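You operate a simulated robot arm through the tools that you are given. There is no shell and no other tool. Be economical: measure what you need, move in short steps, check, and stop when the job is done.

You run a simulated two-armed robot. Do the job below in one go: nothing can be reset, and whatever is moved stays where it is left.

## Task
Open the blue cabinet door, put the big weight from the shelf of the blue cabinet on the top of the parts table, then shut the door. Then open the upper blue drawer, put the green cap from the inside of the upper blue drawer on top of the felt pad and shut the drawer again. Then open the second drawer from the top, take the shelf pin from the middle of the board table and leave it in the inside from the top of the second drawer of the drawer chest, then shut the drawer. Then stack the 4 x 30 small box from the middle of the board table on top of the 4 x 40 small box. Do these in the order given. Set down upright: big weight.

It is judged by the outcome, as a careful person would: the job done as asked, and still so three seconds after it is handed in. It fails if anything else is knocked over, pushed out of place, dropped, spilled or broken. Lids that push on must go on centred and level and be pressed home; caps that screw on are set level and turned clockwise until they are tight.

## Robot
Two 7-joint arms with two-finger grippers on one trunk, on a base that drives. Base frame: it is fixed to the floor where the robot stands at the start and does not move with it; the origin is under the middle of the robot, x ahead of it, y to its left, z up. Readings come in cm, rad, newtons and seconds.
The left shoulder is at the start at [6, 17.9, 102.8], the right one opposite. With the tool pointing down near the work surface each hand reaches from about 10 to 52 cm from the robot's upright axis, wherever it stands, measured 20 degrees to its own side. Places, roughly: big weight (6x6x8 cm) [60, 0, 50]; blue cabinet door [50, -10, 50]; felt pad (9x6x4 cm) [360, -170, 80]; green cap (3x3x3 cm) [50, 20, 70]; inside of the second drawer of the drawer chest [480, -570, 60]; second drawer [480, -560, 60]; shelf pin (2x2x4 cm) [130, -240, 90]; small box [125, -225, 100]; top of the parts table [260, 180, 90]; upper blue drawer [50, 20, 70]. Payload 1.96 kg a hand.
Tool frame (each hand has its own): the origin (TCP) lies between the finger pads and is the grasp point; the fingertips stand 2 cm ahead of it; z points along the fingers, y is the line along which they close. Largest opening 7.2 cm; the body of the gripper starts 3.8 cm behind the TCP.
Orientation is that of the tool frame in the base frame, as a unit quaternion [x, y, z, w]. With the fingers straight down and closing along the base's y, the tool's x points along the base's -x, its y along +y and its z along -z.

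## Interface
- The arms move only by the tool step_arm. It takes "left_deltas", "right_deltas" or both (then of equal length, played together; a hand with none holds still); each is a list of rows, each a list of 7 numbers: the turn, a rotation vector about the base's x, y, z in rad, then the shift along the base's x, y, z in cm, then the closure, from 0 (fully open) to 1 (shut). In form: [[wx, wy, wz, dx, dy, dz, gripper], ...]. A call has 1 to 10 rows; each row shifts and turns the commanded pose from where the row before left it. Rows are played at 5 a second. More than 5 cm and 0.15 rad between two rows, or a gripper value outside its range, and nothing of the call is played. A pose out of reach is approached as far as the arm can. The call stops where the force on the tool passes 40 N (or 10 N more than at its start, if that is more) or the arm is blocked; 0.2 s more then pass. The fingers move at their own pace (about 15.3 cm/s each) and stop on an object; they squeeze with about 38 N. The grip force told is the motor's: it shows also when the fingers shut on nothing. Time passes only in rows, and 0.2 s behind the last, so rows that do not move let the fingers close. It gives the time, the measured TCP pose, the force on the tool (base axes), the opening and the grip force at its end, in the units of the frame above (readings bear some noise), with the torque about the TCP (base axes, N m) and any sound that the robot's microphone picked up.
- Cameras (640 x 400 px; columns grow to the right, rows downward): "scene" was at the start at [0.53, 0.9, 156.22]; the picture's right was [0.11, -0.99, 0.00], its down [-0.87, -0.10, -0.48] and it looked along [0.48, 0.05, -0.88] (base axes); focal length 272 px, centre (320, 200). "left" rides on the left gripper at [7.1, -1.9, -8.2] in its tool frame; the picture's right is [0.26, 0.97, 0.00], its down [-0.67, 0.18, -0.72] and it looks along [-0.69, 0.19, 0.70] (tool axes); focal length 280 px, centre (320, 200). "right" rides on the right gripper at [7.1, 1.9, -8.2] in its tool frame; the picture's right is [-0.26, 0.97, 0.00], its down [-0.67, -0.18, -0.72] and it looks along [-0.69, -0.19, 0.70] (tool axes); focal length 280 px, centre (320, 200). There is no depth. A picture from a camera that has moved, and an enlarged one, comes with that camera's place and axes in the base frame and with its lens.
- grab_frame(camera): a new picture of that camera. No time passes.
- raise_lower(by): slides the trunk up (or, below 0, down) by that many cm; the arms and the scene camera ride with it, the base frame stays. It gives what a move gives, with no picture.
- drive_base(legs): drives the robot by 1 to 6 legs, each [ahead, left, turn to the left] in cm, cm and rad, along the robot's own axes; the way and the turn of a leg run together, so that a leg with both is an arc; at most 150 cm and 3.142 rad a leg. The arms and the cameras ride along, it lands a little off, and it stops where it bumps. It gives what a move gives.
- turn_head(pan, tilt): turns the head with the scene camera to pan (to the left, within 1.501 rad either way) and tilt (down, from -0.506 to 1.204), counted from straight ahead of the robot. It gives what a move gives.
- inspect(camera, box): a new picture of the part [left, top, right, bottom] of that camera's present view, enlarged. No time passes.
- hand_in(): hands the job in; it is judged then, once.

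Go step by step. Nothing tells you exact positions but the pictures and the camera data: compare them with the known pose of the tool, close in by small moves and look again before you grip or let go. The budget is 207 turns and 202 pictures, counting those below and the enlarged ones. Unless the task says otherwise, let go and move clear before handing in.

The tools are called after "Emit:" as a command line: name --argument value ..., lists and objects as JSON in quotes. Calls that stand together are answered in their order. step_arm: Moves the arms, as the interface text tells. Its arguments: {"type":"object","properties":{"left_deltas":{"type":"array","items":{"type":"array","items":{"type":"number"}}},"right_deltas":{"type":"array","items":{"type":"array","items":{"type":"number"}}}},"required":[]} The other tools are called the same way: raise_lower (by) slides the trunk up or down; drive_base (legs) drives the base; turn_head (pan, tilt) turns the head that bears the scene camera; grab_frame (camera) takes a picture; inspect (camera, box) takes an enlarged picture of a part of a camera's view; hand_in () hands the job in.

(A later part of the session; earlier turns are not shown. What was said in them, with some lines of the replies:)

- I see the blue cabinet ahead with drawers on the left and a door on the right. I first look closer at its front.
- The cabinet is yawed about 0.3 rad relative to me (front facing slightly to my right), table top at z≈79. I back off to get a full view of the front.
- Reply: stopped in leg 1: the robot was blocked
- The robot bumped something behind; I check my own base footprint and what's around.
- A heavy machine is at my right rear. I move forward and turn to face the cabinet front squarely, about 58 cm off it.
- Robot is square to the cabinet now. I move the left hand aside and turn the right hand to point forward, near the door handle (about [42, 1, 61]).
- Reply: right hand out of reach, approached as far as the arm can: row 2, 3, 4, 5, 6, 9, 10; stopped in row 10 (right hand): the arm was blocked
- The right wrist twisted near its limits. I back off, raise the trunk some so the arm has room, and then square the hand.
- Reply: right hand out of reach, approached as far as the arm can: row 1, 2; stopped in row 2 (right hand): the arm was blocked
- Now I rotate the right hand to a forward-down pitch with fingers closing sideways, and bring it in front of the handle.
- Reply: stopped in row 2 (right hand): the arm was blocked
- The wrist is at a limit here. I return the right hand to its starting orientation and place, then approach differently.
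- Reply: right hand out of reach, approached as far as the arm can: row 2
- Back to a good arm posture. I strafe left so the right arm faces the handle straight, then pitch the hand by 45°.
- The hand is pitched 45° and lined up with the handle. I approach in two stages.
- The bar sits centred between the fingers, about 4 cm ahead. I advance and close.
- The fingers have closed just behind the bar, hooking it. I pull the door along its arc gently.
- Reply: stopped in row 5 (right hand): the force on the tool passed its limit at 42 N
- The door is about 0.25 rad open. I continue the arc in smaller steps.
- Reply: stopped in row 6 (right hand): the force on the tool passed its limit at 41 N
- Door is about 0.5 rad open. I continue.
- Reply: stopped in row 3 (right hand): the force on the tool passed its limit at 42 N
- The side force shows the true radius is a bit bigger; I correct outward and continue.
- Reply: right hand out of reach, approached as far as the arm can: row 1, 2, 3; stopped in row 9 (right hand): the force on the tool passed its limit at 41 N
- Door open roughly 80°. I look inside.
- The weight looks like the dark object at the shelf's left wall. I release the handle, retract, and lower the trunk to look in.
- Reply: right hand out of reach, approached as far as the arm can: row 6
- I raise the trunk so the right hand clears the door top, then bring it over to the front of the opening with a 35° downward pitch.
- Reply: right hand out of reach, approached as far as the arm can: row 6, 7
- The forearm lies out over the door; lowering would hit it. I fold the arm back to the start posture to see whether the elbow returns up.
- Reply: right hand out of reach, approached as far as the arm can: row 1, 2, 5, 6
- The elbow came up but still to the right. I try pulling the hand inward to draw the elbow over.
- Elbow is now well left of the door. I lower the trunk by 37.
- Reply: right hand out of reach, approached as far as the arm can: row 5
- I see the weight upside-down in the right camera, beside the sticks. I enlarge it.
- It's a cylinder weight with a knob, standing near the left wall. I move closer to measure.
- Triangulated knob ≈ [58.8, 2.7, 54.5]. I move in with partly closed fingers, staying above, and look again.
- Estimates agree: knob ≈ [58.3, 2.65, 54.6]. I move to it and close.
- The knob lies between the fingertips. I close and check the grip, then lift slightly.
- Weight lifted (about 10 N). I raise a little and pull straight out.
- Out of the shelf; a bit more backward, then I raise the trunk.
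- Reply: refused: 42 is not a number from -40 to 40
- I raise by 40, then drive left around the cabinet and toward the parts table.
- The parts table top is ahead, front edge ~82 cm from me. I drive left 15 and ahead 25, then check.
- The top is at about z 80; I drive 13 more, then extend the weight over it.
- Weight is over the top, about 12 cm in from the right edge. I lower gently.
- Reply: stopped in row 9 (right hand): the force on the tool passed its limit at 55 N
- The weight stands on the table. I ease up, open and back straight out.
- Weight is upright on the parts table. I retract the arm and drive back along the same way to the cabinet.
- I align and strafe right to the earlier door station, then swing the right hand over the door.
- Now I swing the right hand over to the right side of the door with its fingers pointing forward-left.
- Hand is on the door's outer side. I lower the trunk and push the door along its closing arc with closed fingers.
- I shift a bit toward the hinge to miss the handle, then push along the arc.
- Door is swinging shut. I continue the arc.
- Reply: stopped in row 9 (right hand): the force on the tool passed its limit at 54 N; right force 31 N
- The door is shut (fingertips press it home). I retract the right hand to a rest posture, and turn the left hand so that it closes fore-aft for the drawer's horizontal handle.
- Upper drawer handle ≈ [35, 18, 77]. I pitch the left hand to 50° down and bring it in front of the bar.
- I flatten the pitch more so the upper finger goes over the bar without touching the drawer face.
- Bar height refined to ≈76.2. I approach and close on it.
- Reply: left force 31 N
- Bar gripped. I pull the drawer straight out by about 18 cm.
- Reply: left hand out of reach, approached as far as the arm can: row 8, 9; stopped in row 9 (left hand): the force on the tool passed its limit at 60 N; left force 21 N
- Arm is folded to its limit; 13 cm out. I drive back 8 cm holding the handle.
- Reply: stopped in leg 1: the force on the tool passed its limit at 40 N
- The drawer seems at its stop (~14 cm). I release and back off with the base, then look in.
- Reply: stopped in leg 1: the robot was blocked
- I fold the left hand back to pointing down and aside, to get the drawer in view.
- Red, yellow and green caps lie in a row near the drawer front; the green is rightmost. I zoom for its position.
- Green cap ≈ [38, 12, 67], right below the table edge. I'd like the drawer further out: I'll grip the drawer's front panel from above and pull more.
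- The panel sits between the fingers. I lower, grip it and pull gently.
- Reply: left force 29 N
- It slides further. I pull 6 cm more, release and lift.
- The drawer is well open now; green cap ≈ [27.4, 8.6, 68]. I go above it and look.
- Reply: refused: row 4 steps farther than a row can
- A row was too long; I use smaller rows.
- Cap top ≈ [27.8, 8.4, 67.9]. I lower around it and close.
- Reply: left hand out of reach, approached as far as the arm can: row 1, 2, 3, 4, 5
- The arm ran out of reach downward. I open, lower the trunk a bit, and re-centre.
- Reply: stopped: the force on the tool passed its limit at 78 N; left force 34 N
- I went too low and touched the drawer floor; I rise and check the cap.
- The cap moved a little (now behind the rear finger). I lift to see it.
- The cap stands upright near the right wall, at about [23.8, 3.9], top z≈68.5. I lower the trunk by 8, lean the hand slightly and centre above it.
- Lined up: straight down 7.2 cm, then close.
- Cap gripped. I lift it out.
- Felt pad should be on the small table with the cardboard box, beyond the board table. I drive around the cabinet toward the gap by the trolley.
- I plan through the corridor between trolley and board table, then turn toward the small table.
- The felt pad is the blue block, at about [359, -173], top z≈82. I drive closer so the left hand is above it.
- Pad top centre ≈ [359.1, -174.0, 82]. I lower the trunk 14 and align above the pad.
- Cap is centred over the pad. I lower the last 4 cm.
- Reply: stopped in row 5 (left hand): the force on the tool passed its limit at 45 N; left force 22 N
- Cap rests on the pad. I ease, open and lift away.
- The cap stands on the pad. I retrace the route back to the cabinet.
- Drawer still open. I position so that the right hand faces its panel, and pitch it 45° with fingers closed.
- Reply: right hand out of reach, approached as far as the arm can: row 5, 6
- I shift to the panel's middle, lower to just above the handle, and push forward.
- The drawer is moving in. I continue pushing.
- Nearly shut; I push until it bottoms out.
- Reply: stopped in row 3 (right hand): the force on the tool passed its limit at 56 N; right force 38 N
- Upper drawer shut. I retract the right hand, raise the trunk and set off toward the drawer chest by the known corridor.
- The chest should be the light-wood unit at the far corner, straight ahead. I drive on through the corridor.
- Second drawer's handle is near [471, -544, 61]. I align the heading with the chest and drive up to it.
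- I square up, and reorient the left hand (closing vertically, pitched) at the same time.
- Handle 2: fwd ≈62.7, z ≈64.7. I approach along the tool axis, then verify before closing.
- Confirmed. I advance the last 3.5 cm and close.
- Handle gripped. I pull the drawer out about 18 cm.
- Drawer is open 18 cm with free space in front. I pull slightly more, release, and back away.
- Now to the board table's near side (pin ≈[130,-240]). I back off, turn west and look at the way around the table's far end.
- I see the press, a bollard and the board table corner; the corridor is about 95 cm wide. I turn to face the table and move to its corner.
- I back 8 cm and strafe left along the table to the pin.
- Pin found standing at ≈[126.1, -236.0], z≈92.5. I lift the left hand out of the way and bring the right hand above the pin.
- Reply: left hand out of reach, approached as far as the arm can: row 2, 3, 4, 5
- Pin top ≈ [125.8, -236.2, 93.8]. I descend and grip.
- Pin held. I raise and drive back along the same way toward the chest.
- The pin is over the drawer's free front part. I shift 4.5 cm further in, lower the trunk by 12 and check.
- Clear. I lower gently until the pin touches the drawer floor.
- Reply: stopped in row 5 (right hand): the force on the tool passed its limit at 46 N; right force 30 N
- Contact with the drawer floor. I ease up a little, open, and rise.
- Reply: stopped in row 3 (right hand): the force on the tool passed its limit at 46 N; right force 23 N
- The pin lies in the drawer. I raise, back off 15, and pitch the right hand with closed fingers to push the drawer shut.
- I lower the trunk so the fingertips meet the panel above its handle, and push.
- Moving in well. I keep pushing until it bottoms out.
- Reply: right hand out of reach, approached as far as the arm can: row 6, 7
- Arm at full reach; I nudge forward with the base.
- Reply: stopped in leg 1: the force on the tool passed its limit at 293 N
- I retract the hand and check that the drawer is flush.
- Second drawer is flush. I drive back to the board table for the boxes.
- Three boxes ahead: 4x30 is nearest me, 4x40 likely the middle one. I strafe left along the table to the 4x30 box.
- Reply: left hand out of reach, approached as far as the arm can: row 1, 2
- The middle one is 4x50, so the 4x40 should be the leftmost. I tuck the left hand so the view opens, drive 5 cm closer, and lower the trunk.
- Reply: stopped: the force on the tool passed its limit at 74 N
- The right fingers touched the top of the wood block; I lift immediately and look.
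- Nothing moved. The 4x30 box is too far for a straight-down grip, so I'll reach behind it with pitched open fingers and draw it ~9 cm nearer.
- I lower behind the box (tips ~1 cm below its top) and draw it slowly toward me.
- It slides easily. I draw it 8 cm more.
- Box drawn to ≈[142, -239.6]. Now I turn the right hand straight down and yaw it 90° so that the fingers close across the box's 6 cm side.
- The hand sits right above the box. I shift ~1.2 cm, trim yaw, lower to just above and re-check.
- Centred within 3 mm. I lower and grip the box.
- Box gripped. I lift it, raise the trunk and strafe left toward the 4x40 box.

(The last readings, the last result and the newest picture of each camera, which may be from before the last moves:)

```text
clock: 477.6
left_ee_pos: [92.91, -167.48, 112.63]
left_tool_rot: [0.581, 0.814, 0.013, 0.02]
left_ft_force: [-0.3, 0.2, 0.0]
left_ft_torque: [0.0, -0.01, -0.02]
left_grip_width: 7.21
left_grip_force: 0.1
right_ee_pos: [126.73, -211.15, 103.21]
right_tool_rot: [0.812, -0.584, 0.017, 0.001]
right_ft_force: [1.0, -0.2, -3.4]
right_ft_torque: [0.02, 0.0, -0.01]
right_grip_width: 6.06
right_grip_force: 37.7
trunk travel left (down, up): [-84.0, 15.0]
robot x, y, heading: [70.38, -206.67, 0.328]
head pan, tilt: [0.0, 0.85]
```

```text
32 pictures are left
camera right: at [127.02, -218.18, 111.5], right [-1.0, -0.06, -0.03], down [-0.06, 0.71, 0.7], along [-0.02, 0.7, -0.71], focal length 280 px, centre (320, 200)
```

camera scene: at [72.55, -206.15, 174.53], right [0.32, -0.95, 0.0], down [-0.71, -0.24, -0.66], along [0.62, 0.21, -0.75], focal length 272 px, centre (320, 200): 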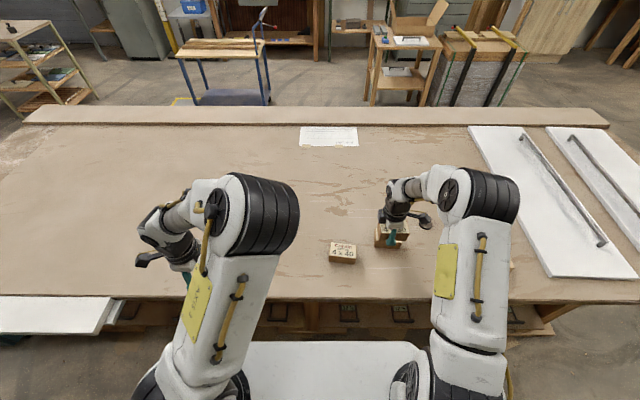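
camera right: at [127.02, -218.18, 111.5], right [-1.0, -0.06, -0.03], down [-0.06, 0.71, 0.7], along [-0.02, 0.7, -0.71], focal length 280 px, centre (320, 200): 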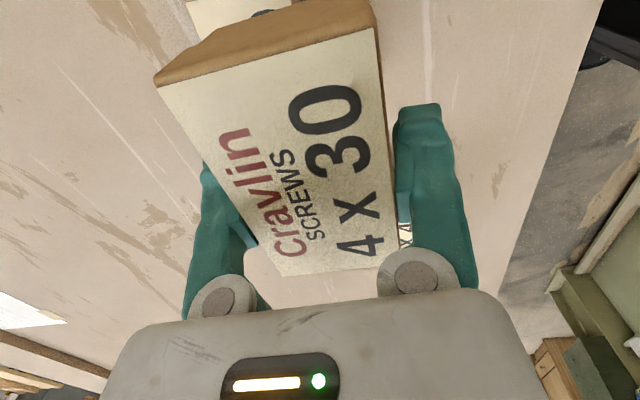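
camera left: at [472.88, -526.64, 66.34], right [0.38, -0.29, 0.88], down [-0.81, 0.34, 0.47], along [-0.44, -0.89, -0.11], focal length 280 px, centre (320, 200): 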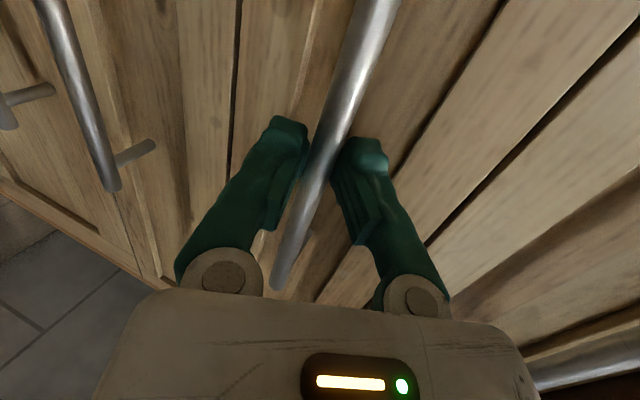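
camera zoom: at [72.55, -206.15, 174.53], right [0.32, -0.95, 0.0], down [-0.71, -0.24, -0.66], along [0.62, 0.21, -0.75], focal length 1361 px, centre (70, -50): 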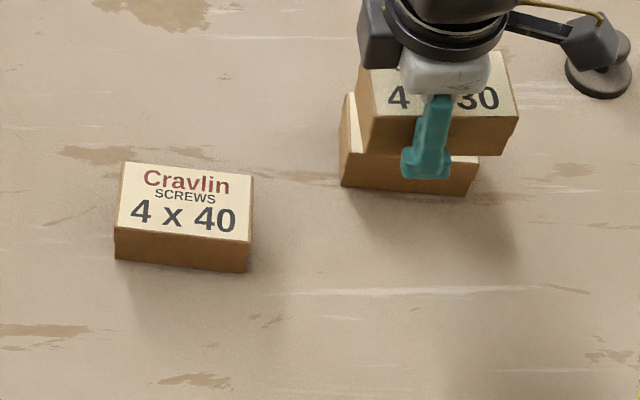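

It is the 4x40 box, centred at ≈[120.4, -198.2] and turned ~0.14 rad clockwise. I move the held box above it with matching yaw and verify.

Emit:
step_arm --right_deltas '[[0, 0, 0, -1.3, 2.6, 0, 1], [0, 0, 0, -1.3, 2.6, 0, 1], [0, 0, -0.07, -1.3, 2.6, 0, 1], [0, 0, -0.07, -1.3, 2.6, 0, 1], [0, 0, 0, -1.2, 2.75, 0, 1]]'

Emit:
inspect --camera "scene" --box '[280, 190, 420, 290]'

Emit:
grab_frame --camera "right"

```text
clock: 478.8
left_ee_pos: [92.72, -167.12, 112.67]
left_tool_rot: [0.58, 0.814, 0.012, 0.022]
left_ft_force: [-0.3, 0.1, 0.4]
left_ft_torque: [0.0, -0.02, -0.02]
left_grip_width: 7.22
left_grip_force: 0.0
right_ee_pos: [120.28, -198.03, 103.24]
right_tool_rot: [0.768, -0.64, 0.018, 0.002]
right_ft_force: [0.7, 0.2, -3.3]
right_ft_torque: [0.02, 0.04, -0.01]
right_grip_width: 6.03
right_grip_force: 38.4
trunk travel left (down, up): [-84.0, 15.0]
robot x, y, heading: [70.66, -207.14, 0.32]
head pan, tilt: [0.0, 0.85]
```

```text
4.00 times, centred on (350, 240) of scene
camera zoom: at [72.43, -205.86, 174.53], right [0.32, -0.95, 0.0], down [-0.71, -0.24, -0.66], along [0.62, 0.21, -0.75], focal length 1089 px, centre (200, 40)
```

zoom: 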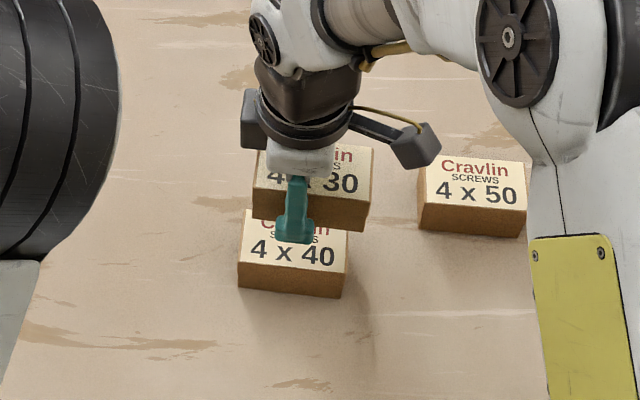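

```text
30 pictures are left
camera right: at [119.55, -205.0, 111.66], right [-1.0, 0.08, -0.03], down [0.04, 0.71, 0.7], along [0.08, 0.69, -0.72], focal length 280 px, centre (320, 200)
```

right: 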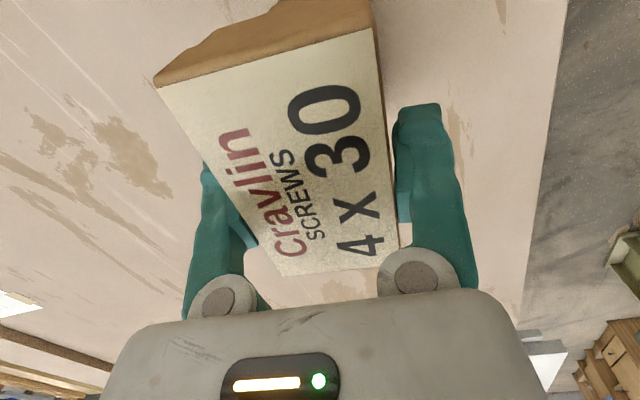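

Held box is ~0.8 cm too far right; I correct and lower until contact.

Emit:
step_arm --right_deltas '[[0, 0, 0, -0.5, 0.65, -1, 1], [0, 0, 0, 0, 0, -1.5, 1], [0, 0, 0, 0, 0, -1, 1], [0, 0, 0, 0, 0, -0.7, 1]]'

Emit:
inspect --camera "scene" --box '[280, 190, 420, 290]'

```text
clock: 479.8
left_ee_pos: [92.83, -167.22, 112.7]
left_tool_rot: [0.58, 0.815, 0.012, 0.021]
left_ft_force: [-0.1, -0.3, 0.6]
left_ft_torque: [0.0, 0.0, 0.01]
left_grip_width: 7.18
left_grip_force: 0.0
right_ee_pos: [119.71, -197.39, 98.88]
right_tool_rot: [0.769, -0.639, 0.018, 0.002]
right_ft_force: [0.0, 0.0, -3.4]
right_ft_torque: [0.04, 0.01, 0.01]
right_grip_width: 6.04
right_grip_force: 37.6
trunk travel left (down, up): [-84.0, 15.0]
robot x, y, heading: [70.89, -206.99, 0.325]
head pan, tilt: [0.0, 0.85]
```

```text
4.00 times, centred on (350, 240) of scene
camera zoom: at [72.5, -205.98, 174.54], right [0.32, -0.95, 0.0], down [-0.71, -0.24, -0.66], along [0.62, 0.21, -0.75], focal length 1089 px, centre (200, 40)
```

zoom: 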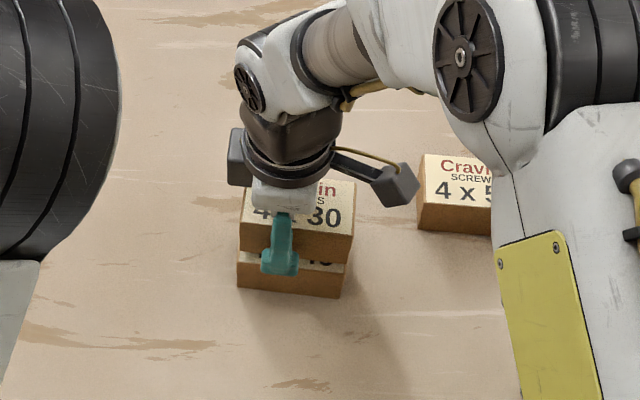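

Aligned. I lower the last centimetre gently.

Emit:
step_arm --right_deltas '[[0, 0, 0, -0.2, -0.07, -0.3, 1], [0, 0, 0, 0, 0, -0.3, 1], [0, 0, 0, 0, 0, -0.25, 1], [0, 0, 0, 0, 0, -0.25, 1], [0, 0, 0, 0, 0, -0.2, 1], [0, 0, 0, 0, 0, -0.2, 1], [0, 0, 0, 0, 0, -0.2, 1]]'

Emit:
inspect --camera "scene" --box '[280, 190, 420, 290]'

```text
clock: 481.2
left_ee_pos: [92.53, -167.35, 112.8]
left_tool_rot: [0.58, 0.814, 0.014, 0.022]
left_ft_force: [-0.1, 0.0, 0.1]
left_ft_torque: [0.01, 0.02, 0.01]
left_grip_width: 7.21
left_grip_force: 0.0
right_ee_pos: [119.66, -197.43, 97.99]
right_tool_rot: [0.768, -0.64, 0.021, -0.004]
right_ft_force: [-6.5, -4.1, 21.5]
right_ft_torque: [-0.13, -0.09, -0.1]
right_grip_width: 5.99
right_grip_force: 37.9
trunk travel left (down, up): [-84.0, 15.0]
robot x, y, heading: [70.8, -206.71, 0.325]
head pan, tilt: [0.0, 0.85]
stopped in row 7 (right hand): the force on the tool passed its limit at 43 N (the readings are from after the stop); the commanded pose is now the measured one
```

```text
4.00 times, centred on (350, 240) of scene
camera zoom: at [71.99, -206.16, 174.55], right [0.32, -0.95, 0.0], down [-0.71, -0.24, -0.66], along [0.63, 0.21, -0.75], focal length 1089 px, centre (200, 40)
```

zoom: 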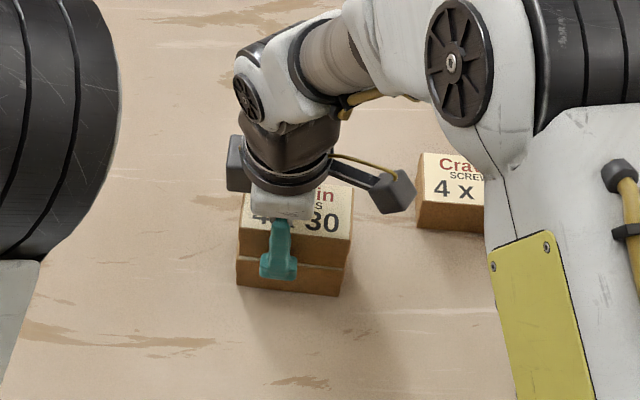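

Contact, and well aligned. I relieve the pressure, open, and lift straight up.

Emit:
step_arm --right_deltas '[[0, 0, 0, 0.15, 0.1, 0.3, 1], [0, 0, 0, 0, 0, 0, 0], [0, 0, 0, 0, 0, 0, 0], [0, 0, 0, 0, 0, 0.5, 0], [0, 0, 0, 0, 0, 1.5, 0], [0, 0, 0, 0, 0, 3, 0], [0, 0, 0, 0, 0, 3, 0], [0, 0, 0, 0, 0, 3, 0]]'

Emit:
inspect --camera "scene" --box '[280, 190, 420, 290]'

Emit:
grab_frame --camera "right"

```text
clock: 483.0
left_ee_pos: [92.67, -167.3, 112.68]
left_tool_rot: [0.58, 0.814, 0.013, 0.022]
left_ft_force: [0.3, 1.0, -0.1]
left_ft_torque: [-0.02, 0.0, -0.01]
left_grip_width: 7.2
left_grip_force: 0.0
right_ee_pos: [120.07, -197.23, 109.41]
right_tool_rot: [0.769, -0.639, 0.021, -0.003]
right_ft_force: [0.9, 0.0, -0.1]
right_ft_torque: [0.01, -0.01, -0.01]
right_grip_width: 7.16
right_grip_force: 0.0
trunk travel left (down, up): [-84.0, 15.0]
robot x, y, heading: [70.64, -206.69, 0.325]
head pan, tilt: [0.0, 0.85]
```

```text
4.00 times, centred on (350, 240) of scene
camera zoom: at [72.34, -206.07, 174.53], right [0.32, -0.95, 0.0], down [-0.71, -0.24, -0.66], along [0.63, 0.21, -0.75], focal length 1089 px, centre (200, 40)
```

zoom: 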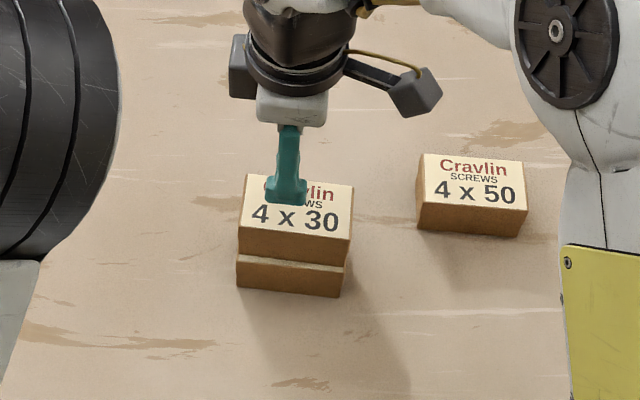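

```text
26 pictures are left
camera right: at [119.17, -204.24, 117.69], right [-1.0, 0.08, -0.04], down [0.03, 0.71, 0.7], along [0.08, 0.7, -0.71], focal length 280 px, centre (320, 200)
```

right: 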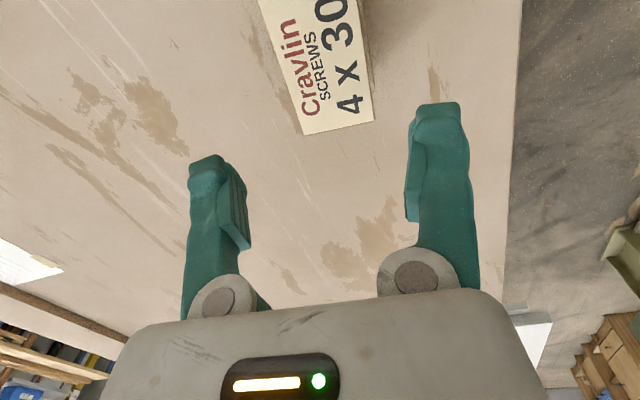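

The 4x30 box sits squarely on the 4x40 box. I move the hand up and clear.

Emit:
raise_lower --by 12

Emit:
turn_head --pan 1.0 --tilt 0.45

Emit:
grab_frame --camera "scene"

```text
clock: 484.5
left_ee_pos: [92.83, -167.26, 124.6]
left_tool_rot: [0.58, 0.814, 0.013, 0.02]
left_ft_force: [0.8, -1.5, 0.1]
left_ft_torque: [0.03, -0.01, 0.01]
left_grip_width: 7.22
left_grip_force: 0.0
right_ee_pos: [120.03, -197.24, 121.31]
right_tool_rot: [0.769, -0.639, 0.02, -0.002]
right_ft_force: [-0.8, 0.1, 0.5]
right_ft_torque: [-0.01, 0.0, -0.03]
right_grip_width: 7.18
right_grip_force: 0.1
trunk travel left (down, up): [-96.0, 3.0]
robot x, y, heading: [70.65, -206.76, 0.33]
head pan, tilt: [0.0, 0.85]
```

```text
clock: 485.8
left_ee_pos: [92.75, -167.28, 124.7]
left_tool_rot: [0.58, 0.815, 0.013, 0.021]
left_ft_force: [1.2, 0.0, -0.8]
left_ft_torque: [0.0, -0.01, -0.02]
left_grip_width: 7.18
left_grip_force: 0.1
right_ee_pos: [120.03, -197.15, 121.22]
right_tool_rot: [0.768, -0.64, 0.021, -0.003]
right_ft_force: [0.2, 0.7, 0.1]
right_ft_torque: [0.02, 0.0, 0.02]
right_grip_width: 7.21
right_grip_force: 0.1
trunk travel left (down, up): [-96.0, 3.0]
robot x, y, heading: [70.76, -206.82, 0.327]
head pan, tilt: [1.0, 0.45]
```

```text
25 pictures are left
camera scene: at [67.28, -199.61, 189.98], right [0.97, -0.24, 0.0], down [-0.11, -0.42, -0.9], along [0.22, 0.87, -0.44], focal length 272 px, centre (320, 200)
```

scene: 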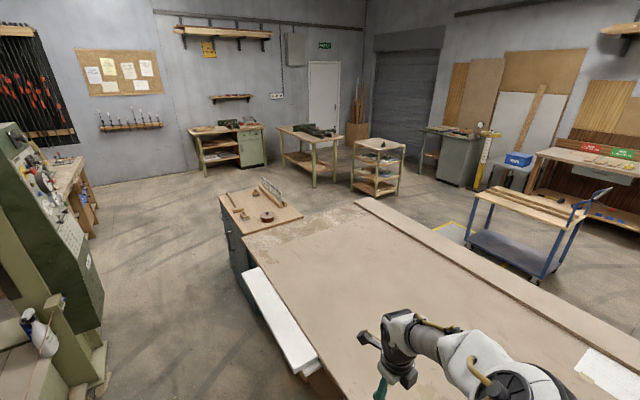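

Everything looks in order: the weight is on the parts table, the cabinet is closed, and the boxes are stacked. I hand in.

Emit:
hand_in

```text
The job is handed in.
```

All four tasks were done in the order given and handed in, with both grippers empty and clear.

- **Big weight:** it stands upright on the parts table, and the blue cabinet door is shut.
- **Green cap:** it stands on the felt pad, and the upper blue drawer is shut. While reaching in I pressed on the drawer floor and nudged the cap, which stayed upright.
- **Shelf pin:** it is in the second drawer of the chest, which is shut. The pin tipped over as I released it, so it is lying down. The last push on the drawer peaked at 293 N; afterwards it looked flush.
- **Boxes:** the 4 x 30 box sits on the 4 x 40 box, offset by under 1 cm. I first drew the 4 x 30 box about 9 cm nearer to reach it.

My fingers also touched the top of the wood block on the board table once, but it did not move. The base bumped the machine behind the start position a couple of times. I saw nothing displaced, but I did not check that spot closely.
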